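You operate a simulated robot arm through the tools that you are given. There is no shell and no other tool. Be economical: measure what you need, move in short steps, check, and stop when the job is done.

You run a simulated two-armed robot. Do the job below in one go: nothing can be reset, and whatever is moved stays where it is left.

TASK
Fit the door, lock both latches and stick on the yellow label.
Fine: slide the door on to its hinge pins first; press the label on its field; the other label stays.

It is judged by the outcome, as a careful person would: the job done as asked, and still so three seconds after it is handed in. It fails if anything else is knocked over, pushed out of place, dropped, spilled or broken.

THE ROBOT
Two 6-joint arms with two-finger parallel grippers on one trunk, on a base that drives. Base frame: it is fixed to the floor where the robot stands at the start and does not move with it; the origin is under the middle of the robot, x ahead of it, y to its left, z up; the surface under the hand at the start is at about z = 0.74. Units: m, degrees, N and s.
The left shoulder is at the start at [0.08, 0.216, 1.597], the right one opposite. With the tool pointing down near the work surface each hand reaches from about 0.1 to 0.58 m from the robot's upright axis, wherever it stands, measured 20 degrees to its own side. Places, roughly: blue latch [0.4, 0.6, 1]; red latch [0.4, 0.4, 1]. Payload 3.43 kg a hand.
The tool frame of a hand sits at the grasp point between the pads (the TCP): z along the fingers, y along the line on which they close. The tips reach 0.03 m beyond it. Largest opening 0.094 m; finger width 0.028, thickness 0.01; the body of the gripper, 0.05 by 0.096 m, starts 0.055 m behind the TCP.
Orientation is that of the tool frame in the base frame, as [roll, pitch, yaw] about the fixed x, y, z axes, in that order (R = Rz(yaw) Ry(pitch) Rx(roll)). With the fingers straight down and closing along the base's y, the tool's x points along the base's -x, its y along +y and its z along -z.

THE INTERFACE
- The arms move only by the tool drive_tool. It takes "left_targets", "right_targets" or both (then of equal length, played together; a hand with none holds still); each is a list that holds one entry, the list of rows, each a list of 7 numbers: the opening, from 0 (shut) to 1 (fully open), then the shift along the tool's x, y, z in m, then the turn, a rotation vector about the tool's x, y, z in degrees. In form: [[[gripper, tx, ty, tz, wx, wy, wz], ...]]. A call has 1 to 8 rows; each row shifts and turns the commanded pose from where the row before left it, along the tool's axes as they then stand. Rows are played at 5 a second. More than 0.05 m and 8.6 degrees between two rows, or a gripper value outside its range, and nothing of the call is played. Where a pose cannot be reached the arm comes as near as it can. A force on the tool above 40 N (or 10 N above the force at the start of the call, whichever is more), or a blocked arm, ends the call early, and 0.2 s more pass. The fingers move at their own pace (about 0.072 m/s each) and stop on an object; they squeeze with about 40 N. The grip force told is the motor's: it shows also when the fingers shut on nothing. Time passes only in rows, and 0.2 s behind the last, so rows that do not move let the fingers close. The reply holds the time, the measured pose of the TCP, the force on the tool along the base axes, the opening and the grip force, in the units named above and with some noise, with the torque about the TCP (base axes, N m) and any sound that the robot's microphone picked up.
- Cameras (640 x 400 px; columns grow to the right, rows downward): "scene" is now at [0.095, 0.0177, 1.7507]; the picture's right is [0.45, -0.90, 0.00], its down [-0.73, -0.37, -0.57] and it looks along [0.51, 0.26, -0.82] (base axes); focal length 259 px, centre (320, 200). "left" rides on the left gripper at [0.076, -0.014, -0.103] in its tool frame; the picture's right is [0.18, 0.98, 0.00], its down [-0.75, 0.14, -0.64] and it looks along [-0.63, 0.12, 0.77] (tool axes); focal length 243 px, centre (320, 200). "right" rides on the right gripper at [0.076, 0.014, -0.103] in its tool frame; the picture's right is [-0.18, 0.98, 0.00], its down [-0.75, -0.14, -0.64] and it looks along [-0.63, -0.12, 0.77] (tool axes); focal length 243 px, centre (320, 200). There is no depth. A picture from a camera that has moved, and an enlarged one, comes with that camera's place and axes in the base frame and with its lens. The place of the scene camera against the robot may be out by one fixed shift of up to 0.018 m in any direction.
- snapshot(camera): a new picture of that camera. It takes no simulated time.
- lift_body(by): slides the trunk up (or, below 0, down) by that many m; the arms and the scene camera ride with it, the base frame stays. It gives what a move gives, with no picture.
- roll_base(legs): drives the robot by 1 to 6 legs, each [ahead, left, turn to the left] in m, m and degrees, along the robot's own axes; the way and the turn of a leg run together, so that a leg with both is an arc; at most 1.5 m and 180 degrees a leg. The arms and the cameras ride along, it lands a little off, and it stops where it bumps. It gives what a move gives.
- head_to(pan, tilt): turns the head with the scene camera to pan (to the left, within 86 degrees either way) and tilt (down, from -29 to 69), counted from straight ahead of the robot. It gives what a move gives.
- enlarge(camera, box): a new picture of the part [left, top, right, bottom] of that camera's present view, enlarged. It takes no simulated time.
- hand_in(): hands the job in; it is judged then, once.

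Go step by step. Nothing tells you exact positions but the pictures and the camera data: compare them with the known pose of the tool, close in by small moves and look again before you grip or let go. The budget is 120 turns and 92 pictures, counting those below and the enlarged ones. Unless the task says otherwise, let go and move clear before handing in, and close with one line.

The tools are called after "Call:" by a JSON object that holds its "fn" and its "kwargs". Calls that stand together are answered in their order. drive_tool: Moves the arms, as the interface text tells. Its arguments: {"type":"object","properties":{"left_targets":{"type":"array"},"right_targets":{"type":"array"}},"required":[]} The other tools are called the same way: lift_body (by) slides the trunk up or down; roll_base (legs) drives the base; head_to (pan, tilt) turns the head that bears the scene camera; snapshot (camera) takes a picture; enlarge (camera, box) takes an enlarged picture of a part of a camera's view; hand_in () hands the job in.

At the start:

```text
time: 0.0
left_position: [0.3164, 0.4267, 0.9998]
left_orientation: [-179.9, 0.1, -180.0]
left_ft_force: [0.3, 0.0, 0.6]
left_wrist_torque: [0.01, 0.02, -0.04]
left_opening: 0.0939
left_finger_force: 0.0
right_position: [0.6364, 0.0408, 1.1944]
right_orientation: [-180.0, 0.0, 180.0]
right_ft_force: [-0.1, 0.5, 0.0]
right_wrist_torque: [-0.02, -0.03, -0.01]
right_opening: 0.0942
right_finger_force: 0.0
trunk travel left (down, up): [-0.827, 0.013]
robot x, y, heading: [0.0013, -0.0016, -0.1]
head pan, tilt: [26.5, 55.0]
```

scene: 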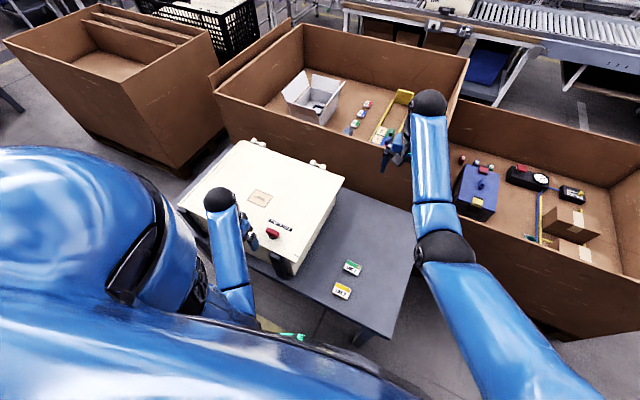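
right: 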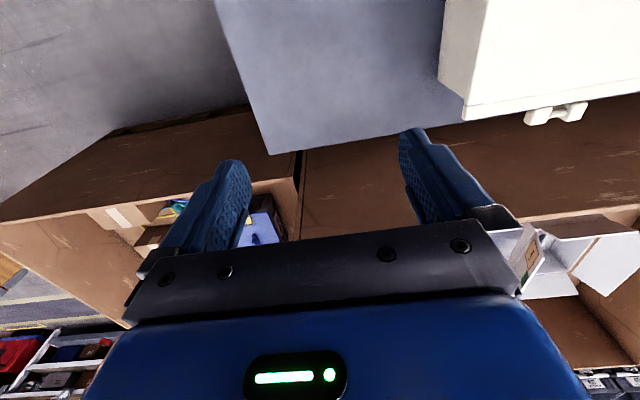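
left: 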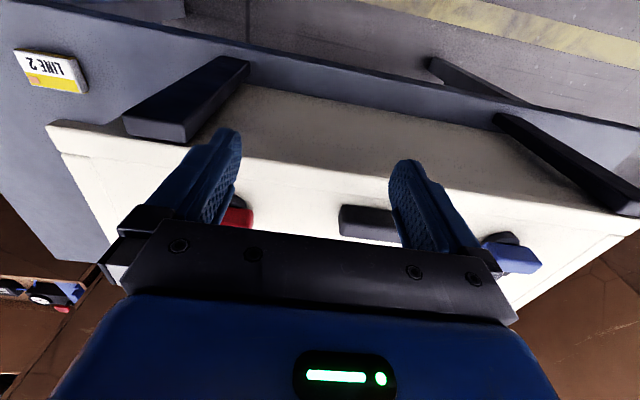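

I see a pale box on a table with hinge knuckles along its far edge, a red latch and a blue latch nearby, and two labels on the table. I'll look closer before moving.

Call:
{"fn": "enlarge", "kwargs": {"camera": "scene", "box": [170, 120, 430, 340]}}

Call:
{"fn": "enlarge", "kwargs": {"camera": "left", "box": [0, 0, 640, 400]}}

```text
1.82 times, centred on (300, 230) of scene
camera zoom: at [0.095, 0.0177, 1.7507], right [0.45, -0.9, 0.0], down [-0.73, -0.37, -0.57], along [0.51, 0.26, -0.82], focal length 470 px, centre (356, 146)
```

zoom: 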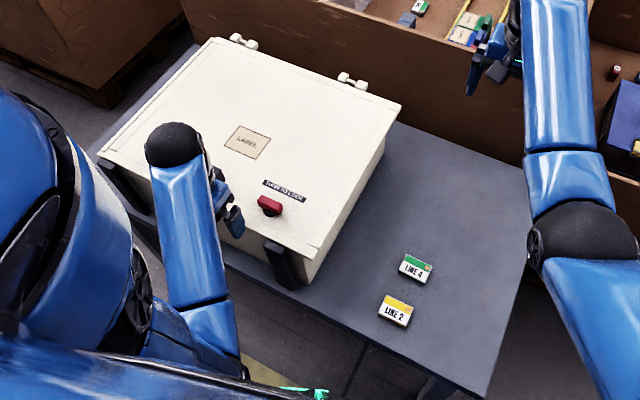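

```text
1.00 times, centred on (320, 200) of left (not enlarged: the box is as wide or as high as the picture)
camera zoom: at [0.2408, 0.4117, 1.1027], right [-0.18, 0.98, 0.0], down [0.75, 0.14, 0.64], along [0.63, 0.12, -0.77], focal length 243 px, centre (320, 200)
```

zoom: 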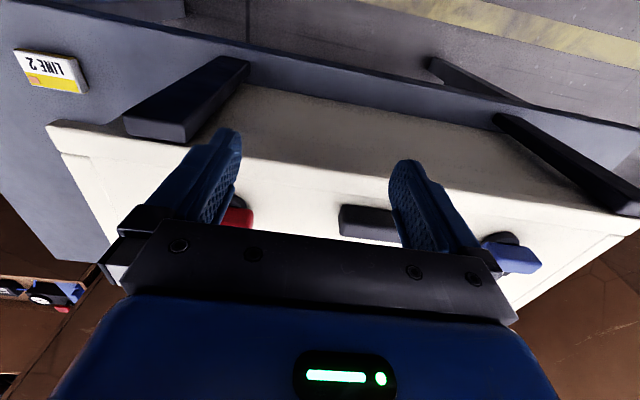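

The door seems to be lying on the cabinet, with hinges on the far edge. I'll raise the left hand to see the hinges and the seam.

Call:
{"fn": "drive_tool", "kwargs": {"left_targets": [[[1, 0.0, 0, -0.05, 0, 0, 0], [1, 0, 0, -0.05, 0, 0, 0], [1, 0, 0.03, -0.04, 0, 0, 0], [1, 0, 0.03, -0.04, 0, 0, 0], [1, 0, 0.03, 0, 0, 0, 0]]]}}

Call:
{"fn": "snapshot", "kwargs": {"camera": "left"}}

Call:
{"fn": "snapshot", "kwargs": {"camera": "scene"}}

Call:
{"fn": "enlarge", "kwargs": {"camera": "right", "box": [430, 0, 640, 131]}}

```text
time: 1.2
left_position: [0.3236, 0.5217, 1.034]
left_orientation: [-180.0, -0.1, 180.0]
left_ft_force: [0.3, 0.7, 0.0]
left_wrist_torque: [0.02, -0.01, 0.02]
left_opening: 0.094
left_finger_force: 0.0
left hand out of reach, approached as far as the arm can: row 1, 2, 3, 4
right_position: [0.6375, 0.0418, 1.1946]
right_orientation: [-180.0, 0.0, -180.0]
right_ft_force: [1.0, -0.2, -0.4]
right_wrist_torque: [-0.03, 0.02, -0.01]
right_opening: 0.0938
right_finger_force: 0.1
trunk travel left (down, up): [-0.827, 0.013]
robot x, y, heading: [0.0, 0.0031, -0.2]
head pan, tilt: [26.5, 55.0]
```

```text
86 pictures are left
camera left: at [0.2479, 0.5073, 1.1371], right [-0.18, 0.98, 0.0], down [0.75, 0.14, 0.64], along [0.63, 0.12, -0.77], focal length 243 px, centre (320, 200)
```

left: 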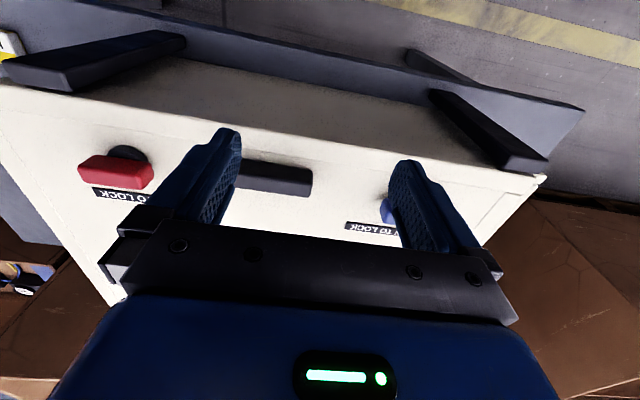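

```text
85 pictures are left
camera scene: at [0.0954, 0.0189, 1.7507], right [0.45, -0.9, 0.0], down [-0.73, -0.37, -0.57], along [0.51, 0.26, -0.82], focal length 259 px, centre (320, 200)
```

scene: 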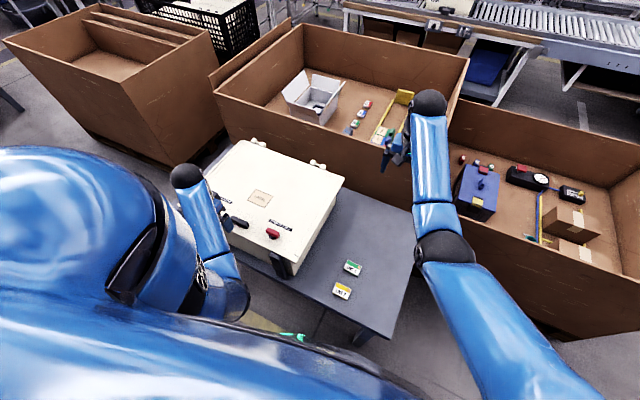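

```text
3.05 times, centred on (535, 66) of right
camera zoom: at [0.5604, 0.0556, 1.2973], right [0.18, 0.98, 0.0], down [0.75, -0.14, 0.64], along [0.63, -0.12, -0.77], focal length 739 px, centre (-335, 610)
```

zoom: 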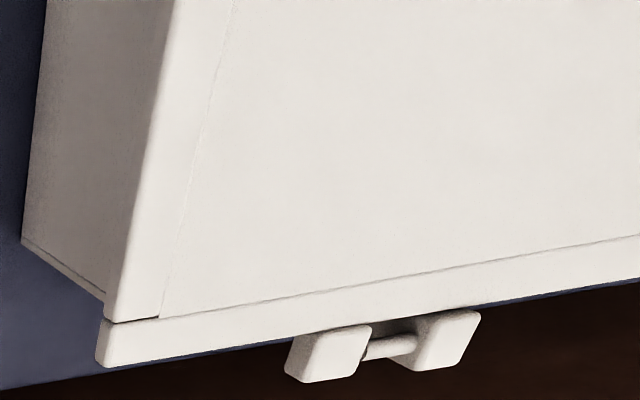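

The pin on the far hinge shows between two lugs, perhaps not yet seated. I'll enlarge both hinges and the door's features.

Call:
{"fn": "enlarge", "kwargs": {"camera": "scene", "box": [230, 125, 350, 200]}}

Call:
{"fn": "enlarge", "kwargs": {"camera": "scene", "box": [180, 180, 310, 280]}}

Call:
{"fn": "enlarge", "kwargs": {"camera": "right", "box": [500, 80, 600, 142]}}

```text
5.33 times, centred on (290, 162) of scene
camera zoom: at [0.0954, 0.0189, 1.7507], right [0.45, -0.9, 0.0], down [-0.73, -0.37, -0.57], along [0.51, 0.26, -0.82], focal length 1380 px, centre (480, 400)
```

zoom: 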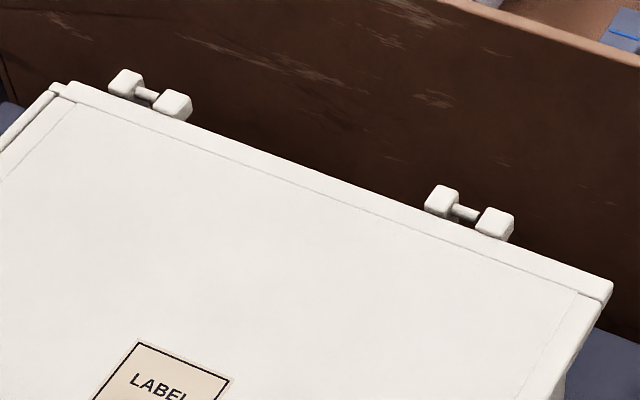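

```text
4.00 times, centred on (245, 230) of scene
camera zoom: at [0.0954, 0.0189, 1.7507], right [0.45, -0.9, 0.0], down [-0.73, -0.37, -0.57], along [0.51, 0.26, -0.82], focal length 1035 px, centre (620, 80)
```

zoom: 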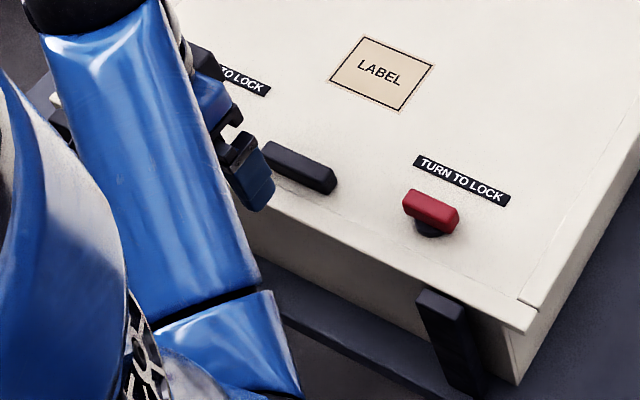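

```text
6.40 times, centred on (550, 111) of right
camera zoom: at [0.5604, 0.0556, 1.2973], right [0.18, 0.98, 0.0], down [0.75, -0.14, 0.64], along [0.63, -0.12, -0.77], focal length 1553 px, centre (-1152, 770)
```

zoom: 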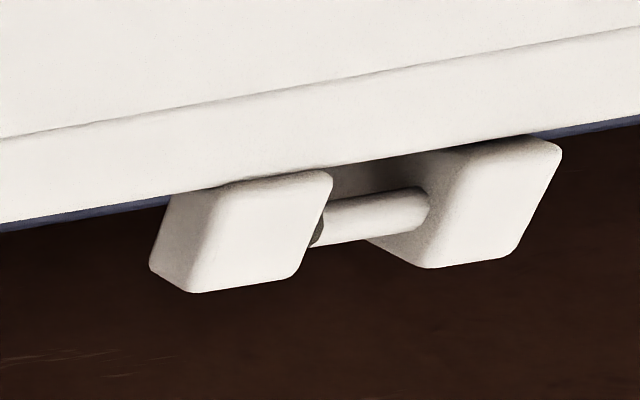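

The hinges look like pin-in-lug type: door lugs sit on the −y side with holes, body pins point to −y, so the door must slide about 2 cm toward +y. I'll bring the left hand round to the right edge of the door, moving the right arm aside.

Call:
{"fn": "drive_tool", "kwargs": {"left_targets": [[[0, -0.03, -0.05, 0, 0, 0, 0], [0, -0.03, -0.05, 0, 0, 0, 0], [0, -0.03, -0.05, 0, 0, 0, 0], [0, -0.03, -0.05, 0, 0, 0, 0], [0, -0.03, -0.05, 0, 0, 0, 0], [0, -0.02, -0.05, 0, 0, 0, 0], [0, 0, -0.05, 0, 0, 0, 0]]], "right_targets": [[[1, 0.02, -0.05, 0, 0, 0, 0], [1, 0.02, -0.05, 0, 0, 0, 0], [1, 0.02, -0.05, 0, 0, 0, 0], [1, 0.02, -0.05, 0, 0, 0, 0], [1, 0.02, -0.05, 0, 0, 0, 0], [1, 0, 0, 0, 0, 0, 0], [1, 0, 0, 0, 0, 0, 0]]]}}

Call:
{"fn": "snapshot", "kwargs": {"camera": "left"}}

Call:
{"fn": "snapshot", "kwargs": {"camera": "scene"}}

```text
refused: row 1 steps farther than a row can; nothing moved
```

```text
80 pictures are left
camera left: at [0.2479, 0.5073, 1.1371], right [-0.18, 0.98, 0.0], down [0.75, 0.14, 0.64], along [0.63, 0.12, -0.77], focal length 243 px, centre (320, 200)
```

left: 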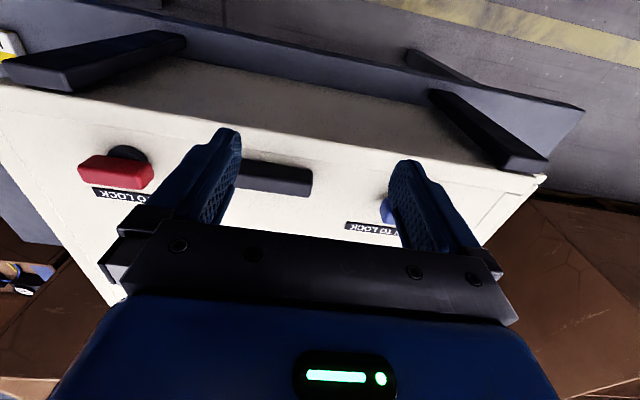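

```text
79 pictures are left
camera scene: at [0.0954, 0.0189, 1.7507], right [0.45, -0.9, 0.0], down [-0.73, -0.37, -0.57], along [0.51, 0.26, -0.82], focal length 259 px, centre (320, 200)
```

scene: 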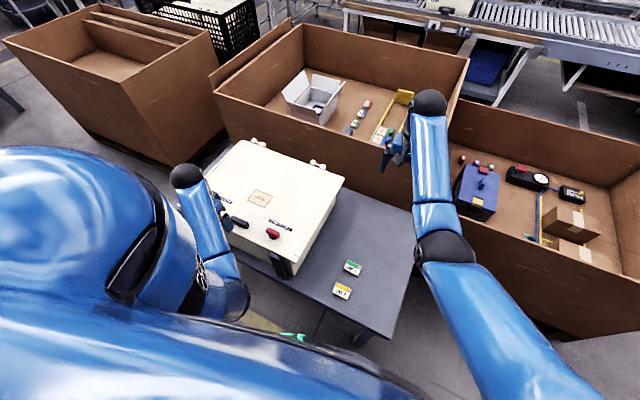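

The step limit is total length, so I'll use smaller steps for the same path.

Call:
{"fn": "drive_tool", "kwargs": {"left_targets": [[[0, -0.025, -0.043, 0, 0, 0, 0], [0, -0.025, -0.043, 0, 0, 0, 0], [0, -0.025, -0.043, 0, 0, 0, 0], [0, -0.025, -0.043, 0, 0, 0, 0], [0, -0.025, -0.043, 0, 0, 0, 0], [0, -0.025, -0.043, 0, 0, 0, 0], [0, -0.015, -0.045, 0, 0, 0, 0], [0, 0, -0.045, 0, 0, 0, 0]]], "right_targets": [[[1, 0.015, -0.045, 0, 0, 0, 0], [1, 0.015, -0.045, 0, 0, 0, 0], [1, 0.015, -0.045, 0, 0, 0, 0], [1, 0.015, -0.045, 0, 0, 0, 0], [1, 0.015, -0.045, 0, 0, 0, 0], [1, 0, 0, 0, 0, 0, 0], [1, 0, 0, 0, 0, 0, 0], [1, 0, 0, 0, 0, 0, 0]]]}}

```text
time: 3.0
left_position: [0.4845, 0.1797, 1.03]
left_orientation: [179.9, 0.1, 180.0]
left_ft_force: [0.4, 0.1, 0.2]
left_wrist_torque: [0.02, -0.01, -0.01]
left_opening: 0.0
left_finger_force: 33.4
left hand out of reach, approached as far as the arm can: row 2
right_position: [0.633, -0.1671, 1.1289]
right_orientation: [180.0, 0.1, -179.9]
right_ft_force: [-0.8, 0.3, -0.6]
right_wrist_torque: [-0.03, 0.01, -0.01]
right_opening: 0.0942
right_finger_force: 0.0
right hand out of reach, approached as far as the arm can: row 1, 2, 3, 4, 5
trunk travel left (down, up): [-0.827, 0.013]
robot x, y, heading: [-0.0031, -0.0006, -0.2]
head pan, tilt: [26.5, 55.0]
```

Call:
{"fn": "snapshot", "kwargs": {"camera": "left"}}

Call:
{"fn": "snapshot", "kwargs": {"camera": "scene"}}

```text
78 pictures are left
camera left: at [0.4092, 0.1639, 1.1329], right [-0.19, 0.98, 0.0], down [0.75, 0.14, 0.64], along [0.63, 0.12, -0.77], focal length 243 px, centre (320, 200)
```

left: 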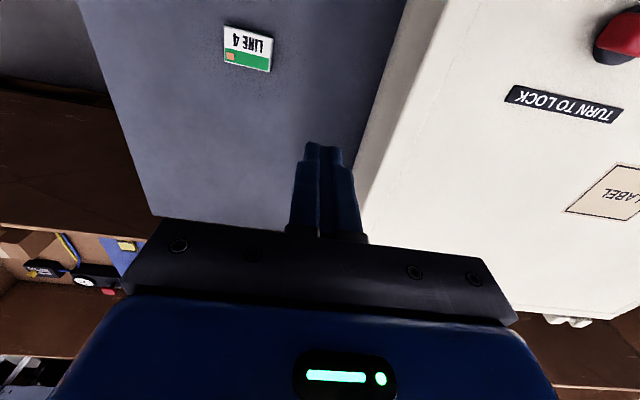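

```text
77 pictures are left
camera scene: at [0.0947, 0.0151, 1.7508], right [0.45, -0.9, 0.0], down [-0.73, -0.36, -0.57], along [0.51, 0.26, -0.82], focal length 259 px, centre (320, 200)
```

scene: 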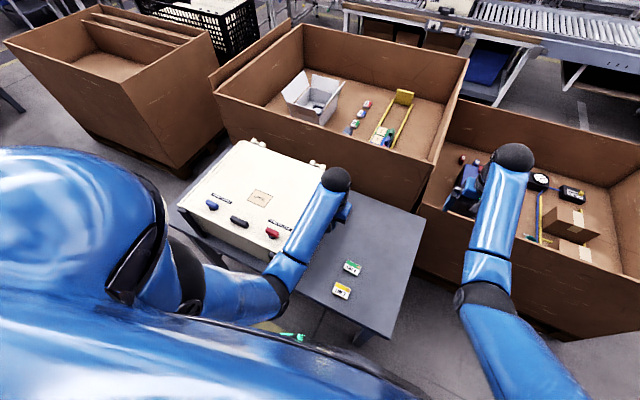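

Call:
{"fn": "enlarge", "kwargs": {"camera": "left", "box": [340, 0, 500, 100]}}

Call:
{"fn": "enlarge", "kwargs": {"camera": "scene", "box": [170, 180, 310, 268]}}

```text
4.00 times, centred on (420, 50) of left
camera zoom: at [0.4092, 0.1639, 1.1329], right [-0.19, 0.98, 0.0], down [0.75, 0.14, 0.64], along [0.63, 0.12, -0.77], focal length 970 px, centre (-80, 800)
```

zoom: 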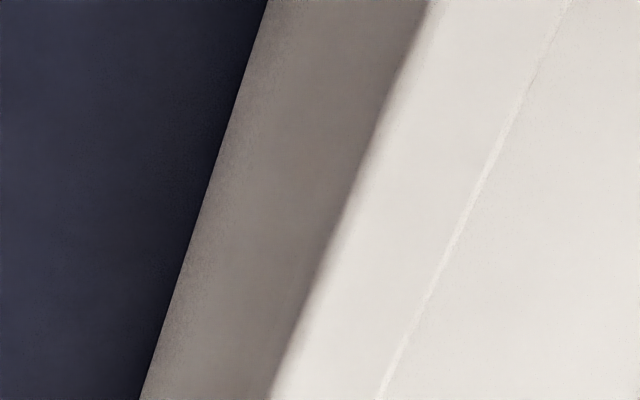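

```text
4.55 times, centred on (240, 224) of scene
camera zoom: at [0.0947, 0.0151, 1.7508], right [0.45, -0.9, 0.0], down [-0.73, -0.36, -0.57], along [0.51, 0.26, -0.82], focal length 1176 px, centre (684, 91)
```

zoom: 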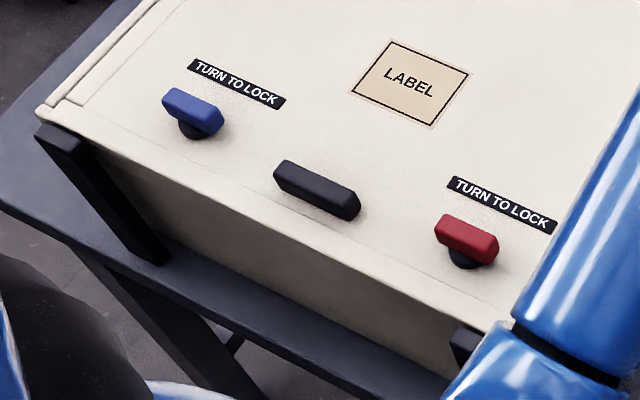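

Call:
{"fn": "enlarge", "kwargs": {"camera": "scene", "box": [174, 175, 224, 206]}}

Call:
{"fn": "enlarge", "kwargs": {"camera": "scene", "box": [220, 132, 270, 163]}}

Call:
{"fn": "enlarge", "kwargs": {"camera": "scene", "box": [255, 240, 305, 271]}}

```text
12.80 times, centred on (199, 190) of scene
camera zoom: at [0.0947, 0.0151, 1.7508], right [0.45, -0.9, 0.0], down [-0.73, -0.36, -0.57], along [0.51, 0.26, -0.82], focal length 3311 px, centre (1869, 322)
```

zoom: 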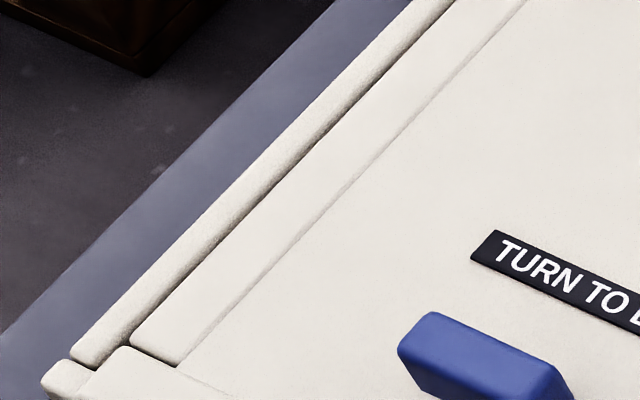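

```text
12.80 times, centred on (245, 148) of scene
camera zoom: at [0.0947, 0.0151, 1.7508], right [0.45, -0.9, 0.0], down [-0.73, -0.36, -0.57], along [0.51, 0.26, -0.82], focal length 3311 px, centre (1280, 872)
```

zoom: 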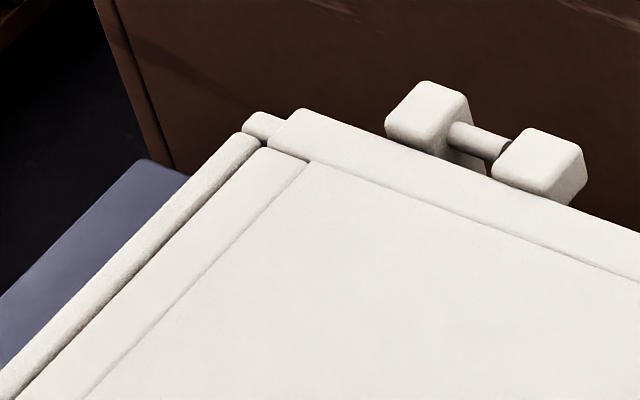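

```text
12.80 times, centred on (280, 256) of scene
camera zoom: at [0.0947, 0.0151, 1.7508], right [0.45, -0.9, 0.0], down [-0.73, -0.36, -0.57], along [0.51, 0.26, -0.82], focal length 3311 px, centre (832, -510)
```

zoom: 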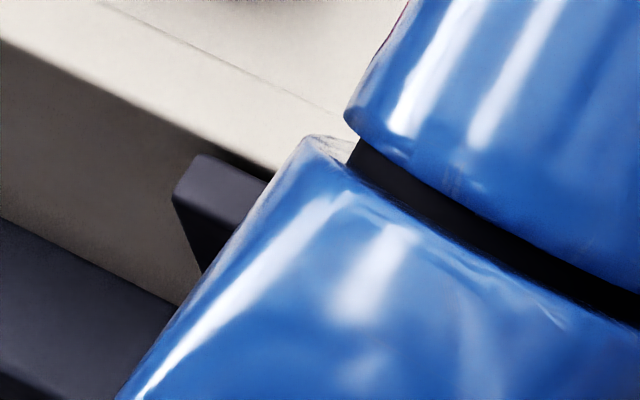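

Left rim of the body is exposed and the door overhangs on the right, confirming it must go +y by about 2 cm. Door top is at z≈0.944, right edge at y≈0.23. I lower the closed left fingers beside that edge.

Call:
{"fn": "drive_tool", "kwargs": {"left_targets": [[[0, -0.03, 0, 0, 0, 0, 0], [0, -0.025, 0, 0, 0, 0, 0], [0, 0, 0, 0.04, 0, 0, 0], [0, 0, 0, 0.04, 0, 0, 0], [0, 0, 0, 0, 0, 0, 0]]]}}

Call:
{"fn": "snapshot", "kwargs": {"camera": "left"}}

```text
time: 4.2
left_position: [0.5426, 0.1767, 0.9511]
left_orientation: [179.9, 0.0, -180.0]
left_ft_force: [0.6, -0.4, 0.7]
left_wrist_torque: [-0.01, 0.02, 0.04]
left_opening: 0.0
left_finger_force: 33.2
right_position: [0.635, -0.1657, 1.1303]
right_orientation: [-179.9, 0.0, 180.0]
right_ft_force: [0.6, 0.4, -1.0]
right_wrist_torque: [0.04, -0.01, 0.01]
right_opening: 0.0943
right_finger_force: 0.1
trunk travel left (down, up): [-0.827, 0.013]
robot x, y, heading: [-0.0, -0.0, -0.0]
head pan, tilt: [26.5, 55.0]
```

```text
71 pictures are left
camera left: at [0.466, 0.1608, 1.0542], right [-0.18, 0.98, 0.0], down [0.75, 0.14, 0.64], along [0.63, 0.12, -0.77], focal length 243 px, centre (320, 200)
```

left: 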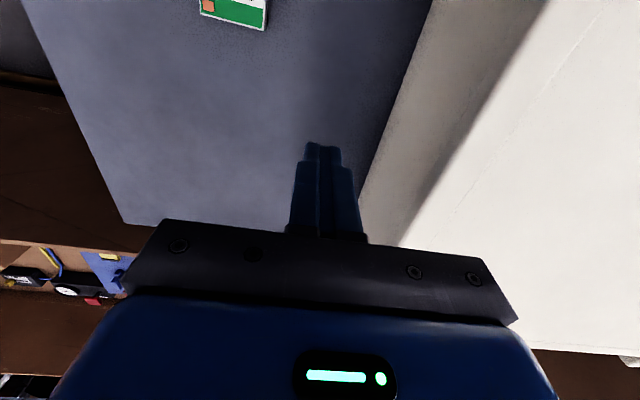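

Fingers are beside the door edge; now I close in and push gently.

Call:
{"fn": "drive_tool", "kwargs": {"left_targets": [[[0, 0, 0.02, 0, 0, 0, 0], [0, 0, 0.01, 0, 0, 0, 0], [0, 0, 0.005, 0, 0, 0, 0], [0, 0, 0.005, 0, 0, 0, 0], [0, 0, 0.005, 0, 0, 0, 0]]]}}

Call:
{"fn": "snapshot", "kwargs": {"camera": "left"}}

```text
time: 5.4
left_position: [0.5431, 0.2208, 0.9524]
left_orientation: [-180.0, 0.1, -180.0]
left_ft_force: [0.1, -1.3, 0.0]
left_wrist_torque: [0.02, -0.02, 0.04]
left_opening: 0.0003
left_finger_force: 33.3
right_position: [0.6337, -0.1655, 1.1298]
right_orientation: [-179.9, -0.1, 179.9]
right_ft_force: [0.0, 0.9, 0.3]
right_wrist_torque: [-0.02, -0.04, 0.02]
right_opening: 0.094
right_finger_force: 0.1
trunk travel left (down, up): [-0.827, 0.013]
robot x, y, heading: [-0.0016, -0.001, 0.0]
head pan, tilt: [26.5, 55.0]
```

```text
70 pictures are left
camera left: at [0.4664, 0.2062, 1.055], right [-0.18, 0.98, 0.0], down [0.75, 0.14, 0.64], along [0.63, 0.12, -0.77], focal length 243 px, centre (320, 200)
```

left: 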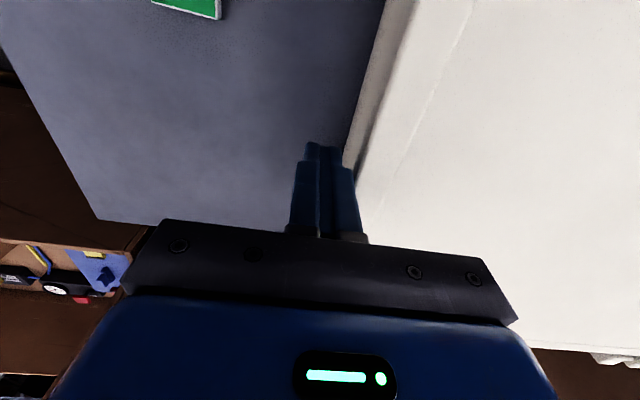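

Nearly touching; pushing on in small steps.

Call:
{"fn": "drive_tool", "kwargs": {"left_targets": [[[0, 0, 0.004, 0, 0, 0, 0], [0, 0, 0.004, 0, 0, 0, 0], [0, 0, 0.004, 0, 0, 0, 0], [0, 0, 0.003, 0, 0, 0, 0]]]}}

Call:
{"fn": "enlarge", "kwargs": {"camera": "scene", "box": [230, 125, 350, 200]}}

```text
time: 6.4
left_position: [0.5424, 0.2362, 0.9525]
left_orientation: [180.0, 0.2, 180.0]
left_ft_force: [-0.1, -3.0, -0.4]
left_wrist_torque: [-0.04, 0.02, 0.01]
left_opening: 0.0002
left_finger_force: 33.8
right_position: [0.6335, -0.1677, 1.1301]
right_orientation: [179.9, 0.0, -180.0]
right_ft_force: [-0.5, -0.2, -0.1]
right_wrist_torque: [-0.05, 0.0, 0.01]
right_opening: 0.094
right_finger_force: 0.0
trunk travel left (down, up): [-0.827, 0.013]
robot x, y, heading: [0.0055, -0.0004, -0.0]
head pan, tilt: [26.5, 55.0]
```

```text
5.33 times, centred on (290, 162) of scene
camera zoom: at [0.0951, 0.0164, 1.7507], right [0.45, -0.9, 0.0], down [-0.73, -0.36, -0.57], along [0.51, 0.26, -0.82], focal length 1380 px, centre (480, 400)
```

zoom: 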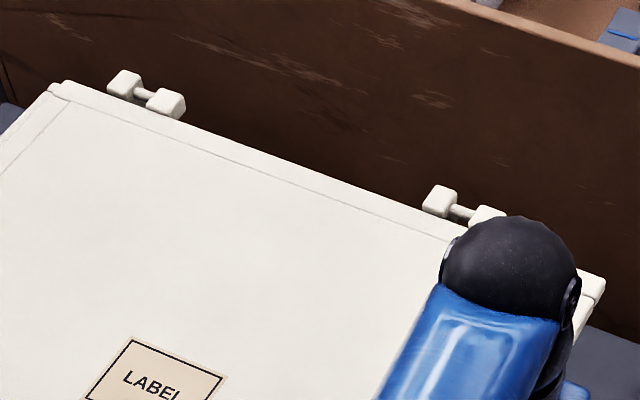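

It slides easily (3 N) and the hinge gap is closing. I keep going.

Call:
{"fn": "drive_tool", "kwargs": {"left_targets": [[[0, 0, 0.004, 0, 0, 0, 0], [0, 0, 0.004, 0, 0, 0, 0], [0, 0, 0.003, 0, 0, 0, 0], [0, 0, 0.003, 0, 0, 0, 0]]]}}

Call:
{"fn": "enlarge", "kwargs": {"camera": "scene", "box": [220, 125, 340, 200]}}

```text
time: 7.4
left_position: [0.5425, 0.2508, 0.9519]
left_orientation: [-179.9, 0.0, -180.0]
left_ft_force: [-0.1, -2.5, -0.5]
left_wrist_torque: [-0.07, -0.02, 0.02]
left_opening: 0.0
left_finger_force: 32.4
right_position: [0.6332, -0.1661, 1.1295]
right_orientation: [180.0, -0.1, 179.9]
right_ft_force: [0.8, -0.6, -0.6]
right_wrist_torque: [0.0, -0.02, -0.01]
right_opening: 0.094
right_finger_force: 0.2
trunk travel left (down, up): [-0.827, 0.013]
robot x, y, heading: [0.0016, 0.0025, 0.0]
head pan, tilt: [26.5, 55.0]
```

```text
5.33 times, centred on (280, 162) of scene
camera zoom: at [0.0952, 0.0172, 1.7507], right [0.45, -0.9, 0.0], down [-0.73, -0.37, -0.57], along [0.51, 0.26, -0.82], focal length 1380 px, centre (533, 400)
```

zoom: 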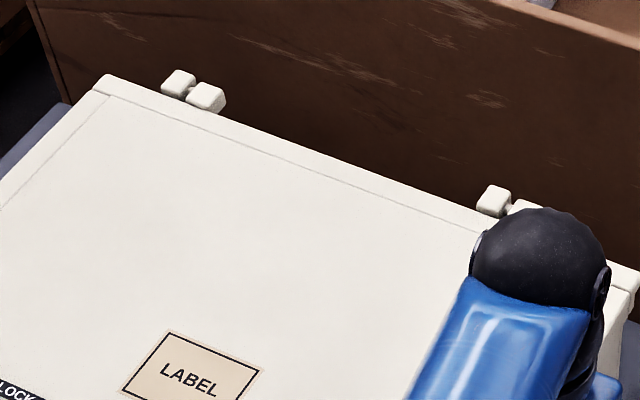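

Only a few millimetres of gap remain; I push to the stop.

Call:
{"fn": "drive_tool", "kwargs": {"left_targets": [[[0, 0, 0.002, 0, 0, 0, 0], [0, 0, 0.002, 0, 0, 0, 0], [0, 0, 0.002, 0, 0, 0, 0], [0, 0, 0.001, 0, 0, 0, 0]]]}}

Call:
{"fn": "enlarge", "kwargs": {"camera": "scene", "box": [230, 130, 280, 161]}}

```text
time: 8.4
left_position: [0.543, 0.2564, 0.9516]
left_orientation: [179.9, 0.1, 179.9]
left_ft_force: [-0.2, -10.2, 2.2]
left_wrist_torque: [-0.24, 0.06, 0.05]
left_opening: 0.0
left_finger_force: 33.2
right_position: [0.6324, -0.1674, 1.1297]
right_orientation: [179.9, 0.0, 180.0]
right_ft_force: [-0.5, 1.9, -0.4]
right_wrist_torque: [-0.01, -0.01, 0.04]
right_opening: 0.0942
right_finger_force: 0.0
trunk travel left (down, up): [-0.827, 0.013]
robot x, y, heading: [-0.0061, 0.0011, 0.1]
head pan, tilt: [26.5, 55.0]
```

```text
12.80 times, centred on (255, 146) of scene
camera zoom: at [0.0951, 0.0144, 1.7508], right [0.45, -0.9, 0.0], down [-0.73, -0.36, -0.57], along [0.51, 0.26, -0.82], focal length 3311 px, centre (1152, 898)
```

zoom: 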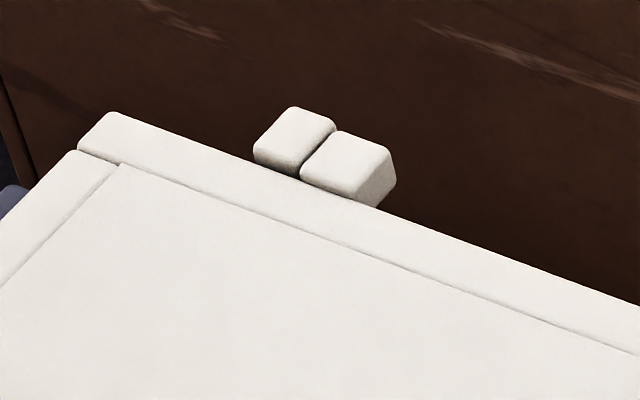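

Lugs are butted together with 10 N at the stop: door is on its pins. I back off, rise and look at the latches.

Call:
{"fn": "drive_tool", "kwargs": {"left_targets": [[[0, 0, -0.02, 0, 0, 0, 0], [0, 0, -0.015, -0.02, 0, 0, 0], [0, 0, 0, -0.05, 0, 0, 0], [1, 0.04, 0, -0.025, 0, 0, 0], [1, 0.045, 0.02, 0, 0, 0, 0], [1, 0.045, 0.02, 0, 0, 0, 0], [1, 0.045, 0.02, 0, 0, 0, 0], [1, 0.045, 0.02, 0, 0, 0, 0]]]}}

Call:
{"fn": "snapshot", "kwargs": {"camera": "left"}}

Call:
{"fn": "snapshot", "kwargs": {"camera": "scene"}}

```text
time: 10.2
left_position: [0.3251, 0.2996, 1.0309]
left_orientation: [179.9, 0.3, 180.0]
left_ft_force: [0.5, 0.2, 0.3]
left_wrist_torque: [0.04, 0.01, -0.01]
left_opening: 0.0937
left_finger_force: 0.1
left hand out of reach, approached as far as the arm can: row 5, 6
right_position: [0.6311, -0.1659, 1.1313]
right_orientation: [-180.0, 0.2, 179.9]
right_ft_force: [-0.4, 0.0, 0.1]
right_wrist_torque: [-0.02, -0.01, -0.02]
right_opening: 0.0941
right_finger_force: 0.0
trunk travel left (down, up): [-0.827, 0.013]
robot x, y, heading: [0.0025, -0.001, 0.3]
head pan, tilt: [26.5, 55.0]
```

```text
66 pictures are left
camera left: at [0.249, 0.2847, 1.1344], right [-0.18, 0.98, 0.0], down [0.75, 0.14, 0.65], along [0.64, 0.12, -0.76], focal length 243 px, centre (320, 200)
```

left: 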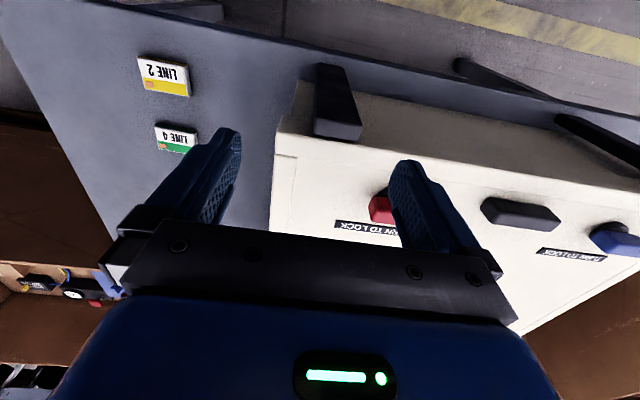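

```text
65 pictures are left
camera scene: at [0.0922, 0.0176, 1.7509], right [0.45, -0.9, 0.0], down [-0.73, -0.37, -0.57], along [0.51, 0.26, -0.82], focal length 259 px, centre (320, 200)
```

scene: 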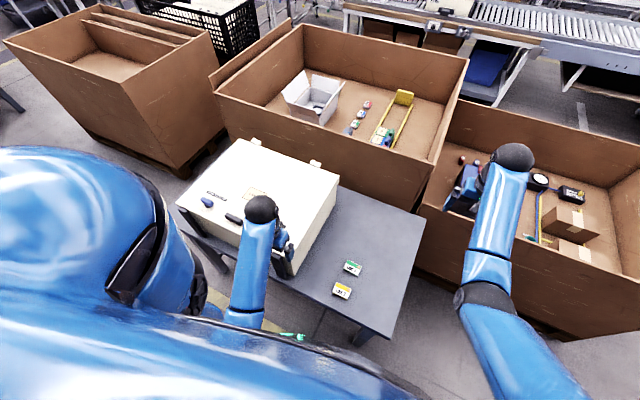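

Call:
{"fn": "enlarge", "kwargs": {"camera": "scene", "box": [185, 180, 245, 217]}}

Call:
{"fn": "enlarge", "kwargs": {"camera": "left", "box": [480, 100, 640, 300]}}

```text
10.67 times, centred on (215, 198) of scene
camera zoom: at [0.0922, 0.0176, 1.7509], right [0.45, -0.9, 0.0], down [-0.73, -0.37, -0.57], along [0.51, 0.26, -0.82], focal length 2759 px, centre (1440, 216)
```

zoom: 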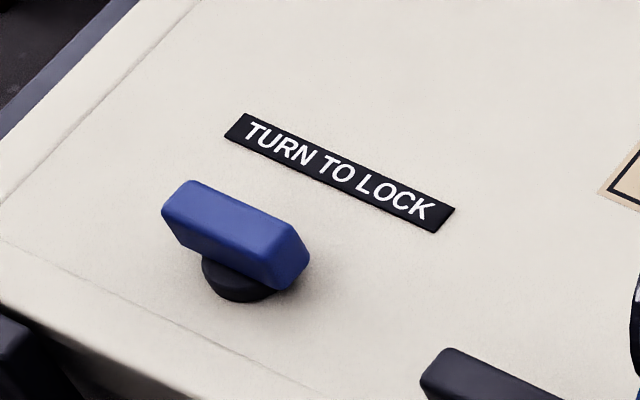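

```text
2.00 times, centred on (560, 200) of left
camera zoom: at [0.249, 0.2847, 1.1344], right [-0.18, 0.98, 0.0], down [0.75, 0.14, 0.65], along [0.64, 0.12, -0.76], focal length 485 px, centre (-160, 200)
```

zoom: 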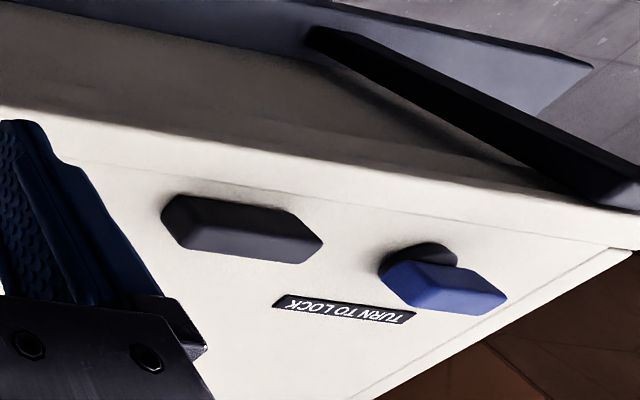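

The latch knobs are bars along y at about (0.39, 0.38) and (0.39, 0.64). Blue is too far for the left hand, so I shift the base left 0.25 m.

Call:
{"fn": "roll_base", "kwargs": {"legs": [[0, 0.25, 0]]}}

Call:
{"fn": "snapshot", "kwargs": {"camera": "left"}}

Call:
{"fn": "snapshot", "kwargs": {"camera": "scene"}}

```text
time: 12.0
left_position: [0.3295, 0.55, 1.0329]
left_orientation: [179.7, 0.2, 179.8]
left_ft_force: [0.3, -0.6, -0.3]
left_wrist_torque: [-0.02, 0.01, 0.0]
left_opening: 0.0943
left_finger_force: 0.0
right_position: [0.6331, 0.0826, 1.1294]
right_orientation: [179.8, 0.0, 179.8]
right_ft_force: [0.2, -0.2, -0.3]
right_wrist_torque: [0.01, -0.04, -0.01]
right_opening: 0.094
right_finger_force: 0.0
trunk travel left (down, up): [-0.827, 0.013]
robot x, y, heading: [0.0025, 0.2551, -0.1]
head pan, tilt: [26.5, 55.0]
```

```text
62 pictures are left
camera left: at [0.2531, 0.5337, 1.1348], right [-0.18, 0.98, 0.0], down [0.75, 0.14, 0.65], along [0.63, 0.12, -0.76], focal length 243 px, centre (320, 200)
```

left: 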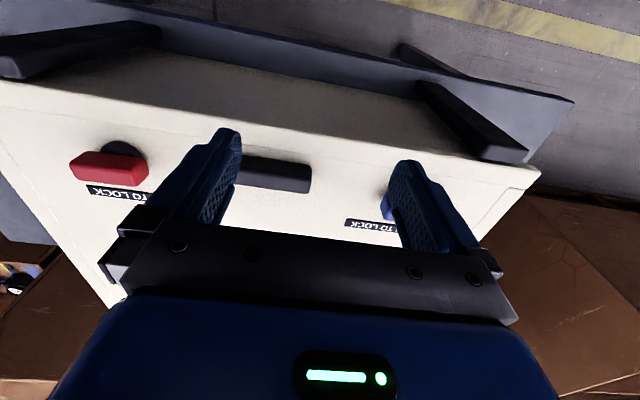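

```text
61 pictures are left
camera scene: at [0.096, 0.2651, 1.7508], right [0.44, -0.9, 0.0], down [-0.73, -0.36, -0.57], along [0.51, 0.26, -0.82], focal length 259 px, centre (320, 200)
```

scene: 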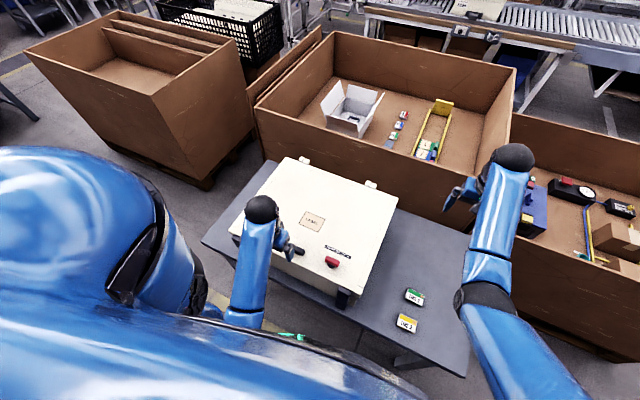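

Red knob centre is at about (0.390, 0.384). I go above it and turn the hand 90° so that the fingers close along x.

Call:
{"fn": "drive_tool", "kwargs": {"left_targets": [[[1, -0.015, -0.0415, 0, 0, 0, 0], [1, -0.015, -0.0415, 0, 0, 0, 0], [1, -0.015, -0.0415, 0, 0, 0, 0], [1, -0.015, -0.0415, 0, 0, 0, 0], [1, 0, 0, 0, 0, 0, -8.5], [1, 0, 0, 0, 0, 0, -8.5], [1, 0, 0, 0, 0, 0, -8.5], [1, 0, 0, 0, 0, 0, -8.5]]]}}

Call:
{"fn": "drive_tool", "kwargs": {"left_targets": [[[1, 0, 0, 0, 0, 0, -8], [1, 0, 0, 0, 0, 0, -8], [1, 0, 0, 0, 0, 0, -8], [1, 0, 0, 0, 0, 0, -8], [1, 0, 0, 0, 0, 0, -8], [1, 0, 0, 0, 0, 0, -8], [1, 0, 0, 0, 0, 0, -8]]]}}

Call:
{"fn": "snapshot", "kwargs": {"camera": "left"}}

```text
time: 13.8
left_position: [0.3881, 0.3855, 1.0304]
left_orientation: [-179.8, 0.3, -146.1]
left_ft_force: [0.1, -0.4, -0.2]
left_wrist_torque: [0.01, -0.02, -0.02]
left_opening: 0.0942
left_finger_force: 0.1
right_position: [0.6341, 0.0857, 1.1297]
right_orientation: [-180.0, 0.0, 179.7]
right_ft_force: [0.2, -0.3, -1.0]
right_wrist_torque: [-0.02, 0.02, -0.01]
right_opening: 0.0939
right_finger_force: 0.1
trunk travel left (down, up): [-0.827, 0.013]
robot x, y, heading: [-0.0018, 0.2521, -0.5]
head pan, tilt: [26.5, 55.0]
```

```text
time: 15.4
left_position: [0.3882, 0.3859, 1.0303]
left_orientation: [-179.6, 0.0, -90.2]
left_ft_force: [0.5, 0.0, -0.2]
left_wrist_torque: [-0.02, -0.03, -0.03]
left_opening: 0.0942
left_finger_force: 0.1
right_position: [0.6343, 0.0855, 1.1295]
right_orientation: [180.0, 0.1, 179.6]
right_ft_force: [0.2, -0.1, -0.6]
right_wrist_torque: [0.02, 0.0, 0.02]
right_opening: 0.0937
right_finger_force: 0.1
trunk travel left (down, up): [-0.827, 0.013]
robot x, y, heading: [0.0015, 0.2509, -0.1]
head pan, tilt: [26.5, 55.0]
```

```text
60 pictures are left
camera left: at [0.4025, 0.3092, 1.1331], right [-0.98, -0.18, -0.01], down [-0.15, 0.75, 0.64], along [-0.11, 0.63, -0.77], focal length 243 px, centre (320, 200)
```

left: 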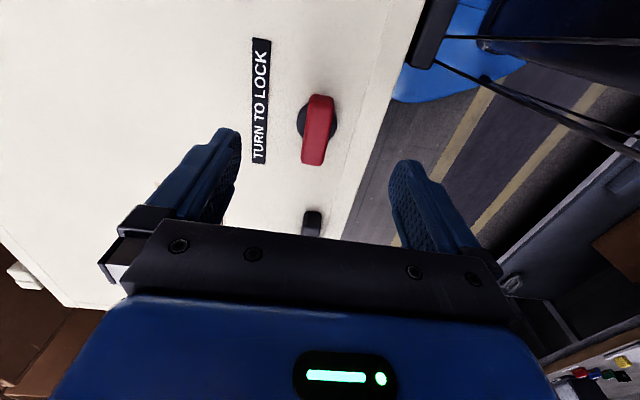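

The bar is well centred between the fingers. I lower to z≈0.982 and check.

Call:
{"fn": "drive_tool", "kwargs": {"left_targets": [[[1, 0.003, -0.003, 0, 0, 0, 0], [1, 0, 0, 0.025, 0, 0, 0], [1, 0, 0, 0.013, 0, 0, 0], [1, 0, 0, 0.01, 0, 0, 0], [1, 0, 0, 0, 0, 0, 0]]]}}

Call:
{"fn": "snapshot", "kwargs": {"camera": "left"}}

Call:
{"fn": "enlarge", "kwargs": {"camera": "scene", "box": [270, 220, 370, 282]}}

```text
time: 16.6
left_position: [0.3925, 0.3842, 0.9831]
left_orientation: [-179.8, 0.1, -90.2]
left_ft_force: [-0.3, 0.6, -0.6]
left_wrist_torque: [0.02, -0.01, -0.02]
left_opening: 0.0939
left_finger_force: 0.0
right_position: [0.6341, 0.0857, 1.129]
right_orientation: [180.0, 0.0, 179.7]
right_ft_force: [0.5, 0.5, -0.4]
right_wrist_torque: [0.0, 0.04, -0.03]
right_opening: 0.094
right_finger_force: 0.0
trunk travel left (down, up): [-0.827, 0.013]
robot x, y, heading: [-0.0017, 0.2521, -0.4]
head pan, tilt: [26.5, 55.0]
```

```text
59 pictures are left
camera left: at [0.4057, 0.3065, 1.0862], right [-0.98, -0.18, 0.0], down [-0.14, 0.75, 0.64], along [-0.11, 0.63, -0.77], focal length 243 px, centre (320, 200)
```

left: 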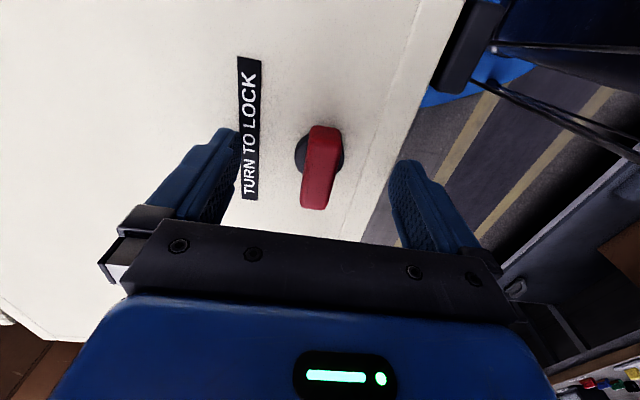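

```text
6.40 times, centred on (320, 251) of scene
camera zoom: at [0.0959, 0.2711, 1.7507], right [0.44, -0.9, 0.0], down [-0.74, -0.36, -0.57], along [0.51, 0.25, -0.82], focal length 1656 px, centre (320, -126)
```

zoom: 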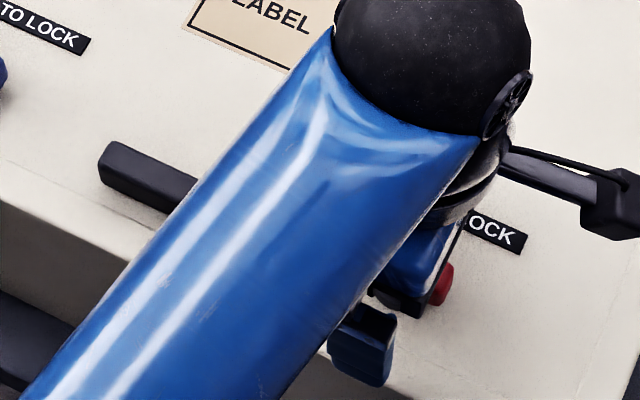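

Bar is centred; closing on it.

Call:
{"fn": "drive_tool", "kwargs": {"left_targets": [[[1, 0.004, 0, 0.003, 0, 0, 0], [0, 0, 0, 0, 0, 0, 0], [0, 0, 0, 0, 0, 0, 0], [0, 0, 0, 0, 0, 0, 0], [0, 0, 0, 0, 0, 0, 0]]]}}

Call:
{"fn": "snapshot", "kwargs": {"camera": "left"}}

```text
time: 17.8
left_position: [0.3925, 0.3811, 0.9813]
left_orientation: [-179.7, 0.1, -90.2]
left_ft_force: [1.9, 0.9, 0.8]
left_wrist_torque: [-0.03, 0.14, 0.0]
left_opening: 0.0176
left_finger_force: 40.2
right_position: [0.6339, 0.0857, 1.1285]
right_orientation: [-179.9, 0.0, 179.7]
right_ft_force: [0.7, 0.3, -0.1]
right_wrist_torque: [-0.01, -0.01, 0.04]
right_opening: 0.0939
right_finger_force: 0.1
trunk travel left (down, up): [-0.827, 0.013]
robot x, y, heading: [-0.0004, 0.2592, -0.2]
head pan, tilt: [26.5, 55.0]
```

```text
57 pictures are left
camera left: at [0.4058, 0.3035, 1.0838], right [-0.98, -0.18, 0.0], down [-0.14, 0.75, 0.64], along [-0.11, 0.63, -0.77], focal length 243 px, centre (320, 200)
```

left: 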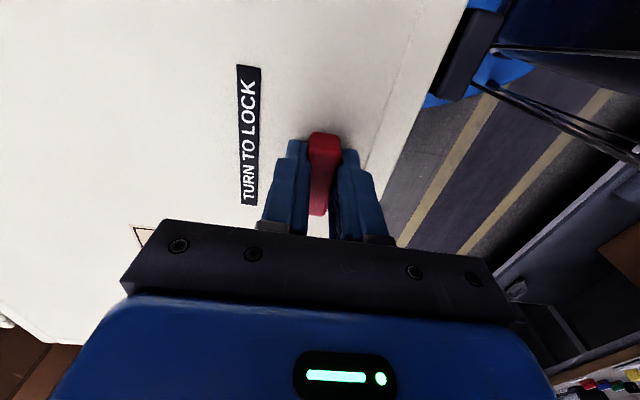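

Gripped (17.6 mm). I try a small clockwise turn and watch the torque.

Call:
{"fn": "drive_tool", "kwargs": {"left_targets": [[[0, 0, 0, 0, 0, 0, 5], [0, 0, 0, 0, 0, 0, 5], [0, 0, 0, 0, 0, 0, 5]]]}}

Call:
{"fn": "snapshot", "kwargs": {"camera": "left"}}

```text
time: 18.6
left_position: [0.3903, 0.3812, 0.98]
left_orientation: [-179.8, 0.1, -105.3]
left_ft_force: [-2.2, 7.0, 11.2]
left_wrist_torque: [-0.81, 0.37, 0.01]
left_opening: 0.0176
left_finger_force: 39.9
right_position: [0.6327, 0.0879, 1.1297]
right_orientation: [180.0, 0.1, 179.6]
right_ft_force: [-0.7, -0.2, 0.0]
right_wrist_torque: [0.0, -0.02, 0.03]
right_opening: 0.094
right_finger_force: 0.0
trunk travel left (down, up): [-0.827, 0.013]
robot x, y, heading: [0.0014, 0.2527, -0.2]
head pan, tilt: [26.5, 55.0]
```

```text
56 pictures are left
camera left: at [0.3843, 0.3026, 1.0837], right [-1.0, 0.08, 0.0], down [0.06, 0.76, 0.64], along [0.06, 0.64, -0.77], focal length 243 px, centre (320, 200)
```

left: 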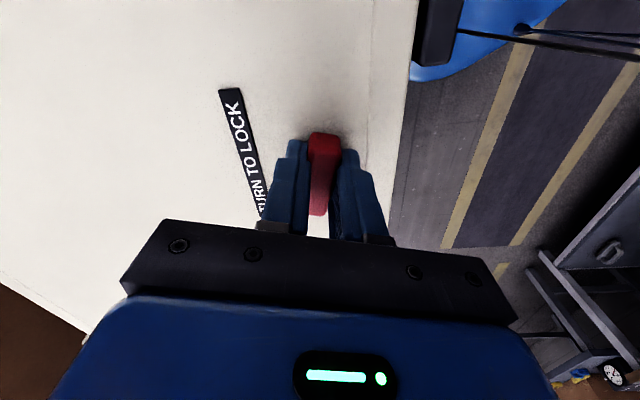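

It turns freely clockwise; some side/up load, so I ease up 2 mm and continue.

Call:
{"fn": "drive_tool", "kwargs": {"left_targets": [[[0, -0.001, 0, -0.002, 0, 0, 0], [0, 0, 0, 0, 0, 0, 5], [0, 0, 0, 0, 0, 0, 5], [0, 0, 0, 0, 0, 0, 5]]]}}

```text
time: 19.6
left_position: [0.3911, 0.3824, 0.9823]
left_orientation: [180.0, 0.0, -120.4]
left_ft_force: [-14.5, 2.7, -1.0]
left_wrist_torque: [-0.71, 0.98, 0.08]
left_opening: 0.0178
left_finger_force: 39.8
right_position: [0.6316, 0.0853, 1.1302]
right_orientation: [180.0, 0.1, 179.7]
right_ft_force: [-0.5, -0.2, 0.5]
right_wrist_torque: [0.03, 0.02, -0.01]
right_opening: 0.0941
right_finger_force: 0.1
trunk travel left (down, up): [-0.827, 0.013]
robot x, y, heading: [0.0003, 0.2538, -0.4]
head pan, tilt: [26.5, 55.0]
```

Call:
{"fn": "drive_tool", "kwargs": {"left_targets": [[[0, 0, 0.002, 0, 0, 0, 0], [0, 0, 0.0004, 0, 0, 0, 5], [0, 0, 0.0004, 0, 0, 0, 5], [0, 0, 0.0004, 0, 0, 0, 5]]]}}

```text
time: 20.6
left_position: [0.3898, 0.3824, 0.9803]
left_orientation: [-179.8, 0.2, -135.3]
left_ft_force: [-9.6, 5.4, -0.1]
left_wrist_torque: [-0.15, 0.6, 0.04]
left_opening: 0.0177
left_finger_force: 40.6
right_position: [0.6327, 0.0864, 1.1304]
right_orientation: [-179.9, 0.1, 179.6]
right_ft_force: [0.6, 0.6, -1.5]
right_wrist_torque: [0.04, 0.02, 0.0]
right_opening: 0.0939
right_finger_force: 0.1
trunk travel left (down, up): [-0.827, 0.013]
robot x, y, heading: [0.0009, 0.2564, -0.1]
head pan, tilt: [26.5, 55.0]
```

Call:
{"fn": "drive_tool", "kwargs": {"left_targets": [[[0, 0, 0.0015, 0, 0, 0, 0], [0, 0, 0.0006, 0, 0, 0, 5], [0, 0, 0.0006, 0, 0, 0, 5], [0, 0, 0.0006, 0, 0, 0, 5], [0, 0, 0.0006, 0, 0, 0, 5]]]}}

Call:
{"fn": "snapshot", "kwargs": {"camera": "left"}}

```text
time: 21.8
left_position: [0.3878, 0.3839, 0.9836]
left_orientation: [180.0, 0.2, -155.4]
left_ft_force: [-4.5, -8.6, 0.0]
left_wrist_torque: [-0.57, 1.0, -0.01]
left_opening: 0.0178
left_finger_force: 39.8
right_position: [0.6347, 0.0858, 1.1293]
right_orientation: [179.8, 0.0, 179.8]
right_ft_force: [0.8, 0.1, -0.5]
right_wrist_torque: [-0.02, 0.0, 0.01]
right_opening: 0.094
right_finger_force: 0.1
trunk travel left (down, up): [-0.827, 0.013]
robot x, y, heading: [0.0005, 0.2498, -0.3]
head pan, tilt: [26.5, 55.0]
```

```text
55 pictures are left
camera left: at [0.3244, 0.3377, 1.0849], right [-0.58, 0.82, 0.0], down [0.62, 0.44, 0.64], along [0.53, 0.37, -0.76], focal length 243 px, centre (320, 200)
```

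left: 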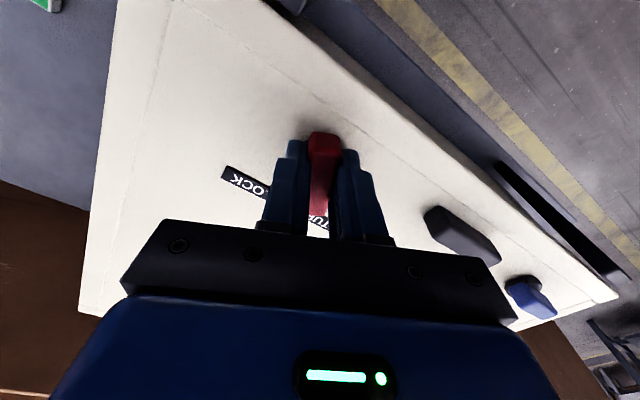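

Call:
{"fn": "drive_tool", "kwargs": {"left_targets": [[[0, 0.001, -0.0008, 0, 0, 0, 0], [0, 0, 0, 0, 0, 0, 5], [0, 0, 0.0002, 0, 0, 0, 5], [0, 0, 0.0002, 0, 0, 0, 5], [0, 0, 0.0002, 0, 0, 0, 5], [0, 0, 0.0002, 0, 0, 0, 4.6]]]}}

Call:
{"fn": "snapshot", "kwargs": {"camera": "left"}}

```text
time: 23.2
left_position: [0.3877, 0.3861, 0.9826]
left_orientation: [179.9, 0.3, -179.9]
left_ft_force: [5.2, 5.0, 0.8]
left_wrist_torque: [0.06, -0.74, 0.03]
left_opening: 0.0175
left_finger_force: 40.2
right_position: [0.636, 0.0874, 1.1276]
right_orientation: [-180.0, 0.1, 179.7]
right_ft_force: [0.2, -0.4, -0.4]
right_wrist_torque: [0.0, -0.01, -0.01]
right_opening: 0.094
right_finger_force: 0.1
trunk travel left (down, up): [-0.827, 0.013]
robot x, y, heading: [0.0046, 0.2554, -0.3]
head pan, tilt: [26.5, 55.0]
```

```text
54 pictures are left
camera left: at [0.3109, 0.3699, 1.0848], right [-0.19, 0.98, 0.0], down [0.75, 0.14, 0.65], along [0.63, 0.12, -0.76], focal length 243 px, centre (320, 200)
```

left: 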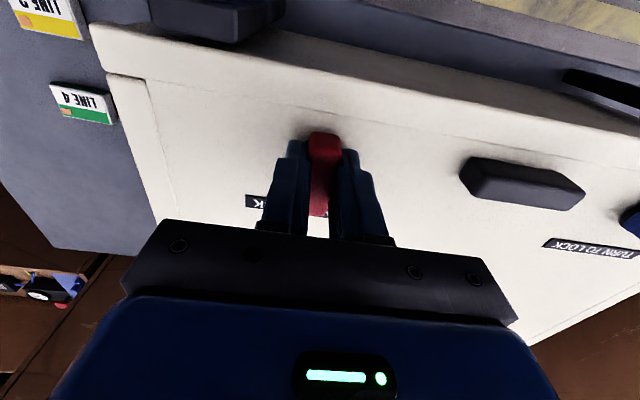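

Knob is at 90°. I test for an end stop with a few more degrees.

Call:
{"fn": "drive_tool", "kwargs": {"left_targets": [[[0, 0, 0, 0, 0, 0, 4], [0, 0, 0, 0, 0, 0, 4]]]}}

```text
time: 23.8
left_position: [0.3867, 0.3848, 0.9815]
left_orientation: [179.8, 0.2, 172.3]
left_ft_force: [4.5, 4.0, -0.3]
left_wrist_torque: [0.07, -0.44, 1.5]
left_opening: 0.0209
left_finger_force: 39.7
right_position: [0.6348, 0.0867, 1.1277]
right_orientation: [180.0, -0.1, 179.6]
right_ft_force: [-0.2, 0.5, -0.6]
right_wrist_torque: [-0.02, 0.02, 0.01]
right_opening: 0.0941
right_finger_force: 0.1
trunk travel left (down, up): [-0.827, 0.013]
robot x, y, heading: [0.0042, 0.2557, 0.1]
head pan, tilt: [26.5, 55.0]
```

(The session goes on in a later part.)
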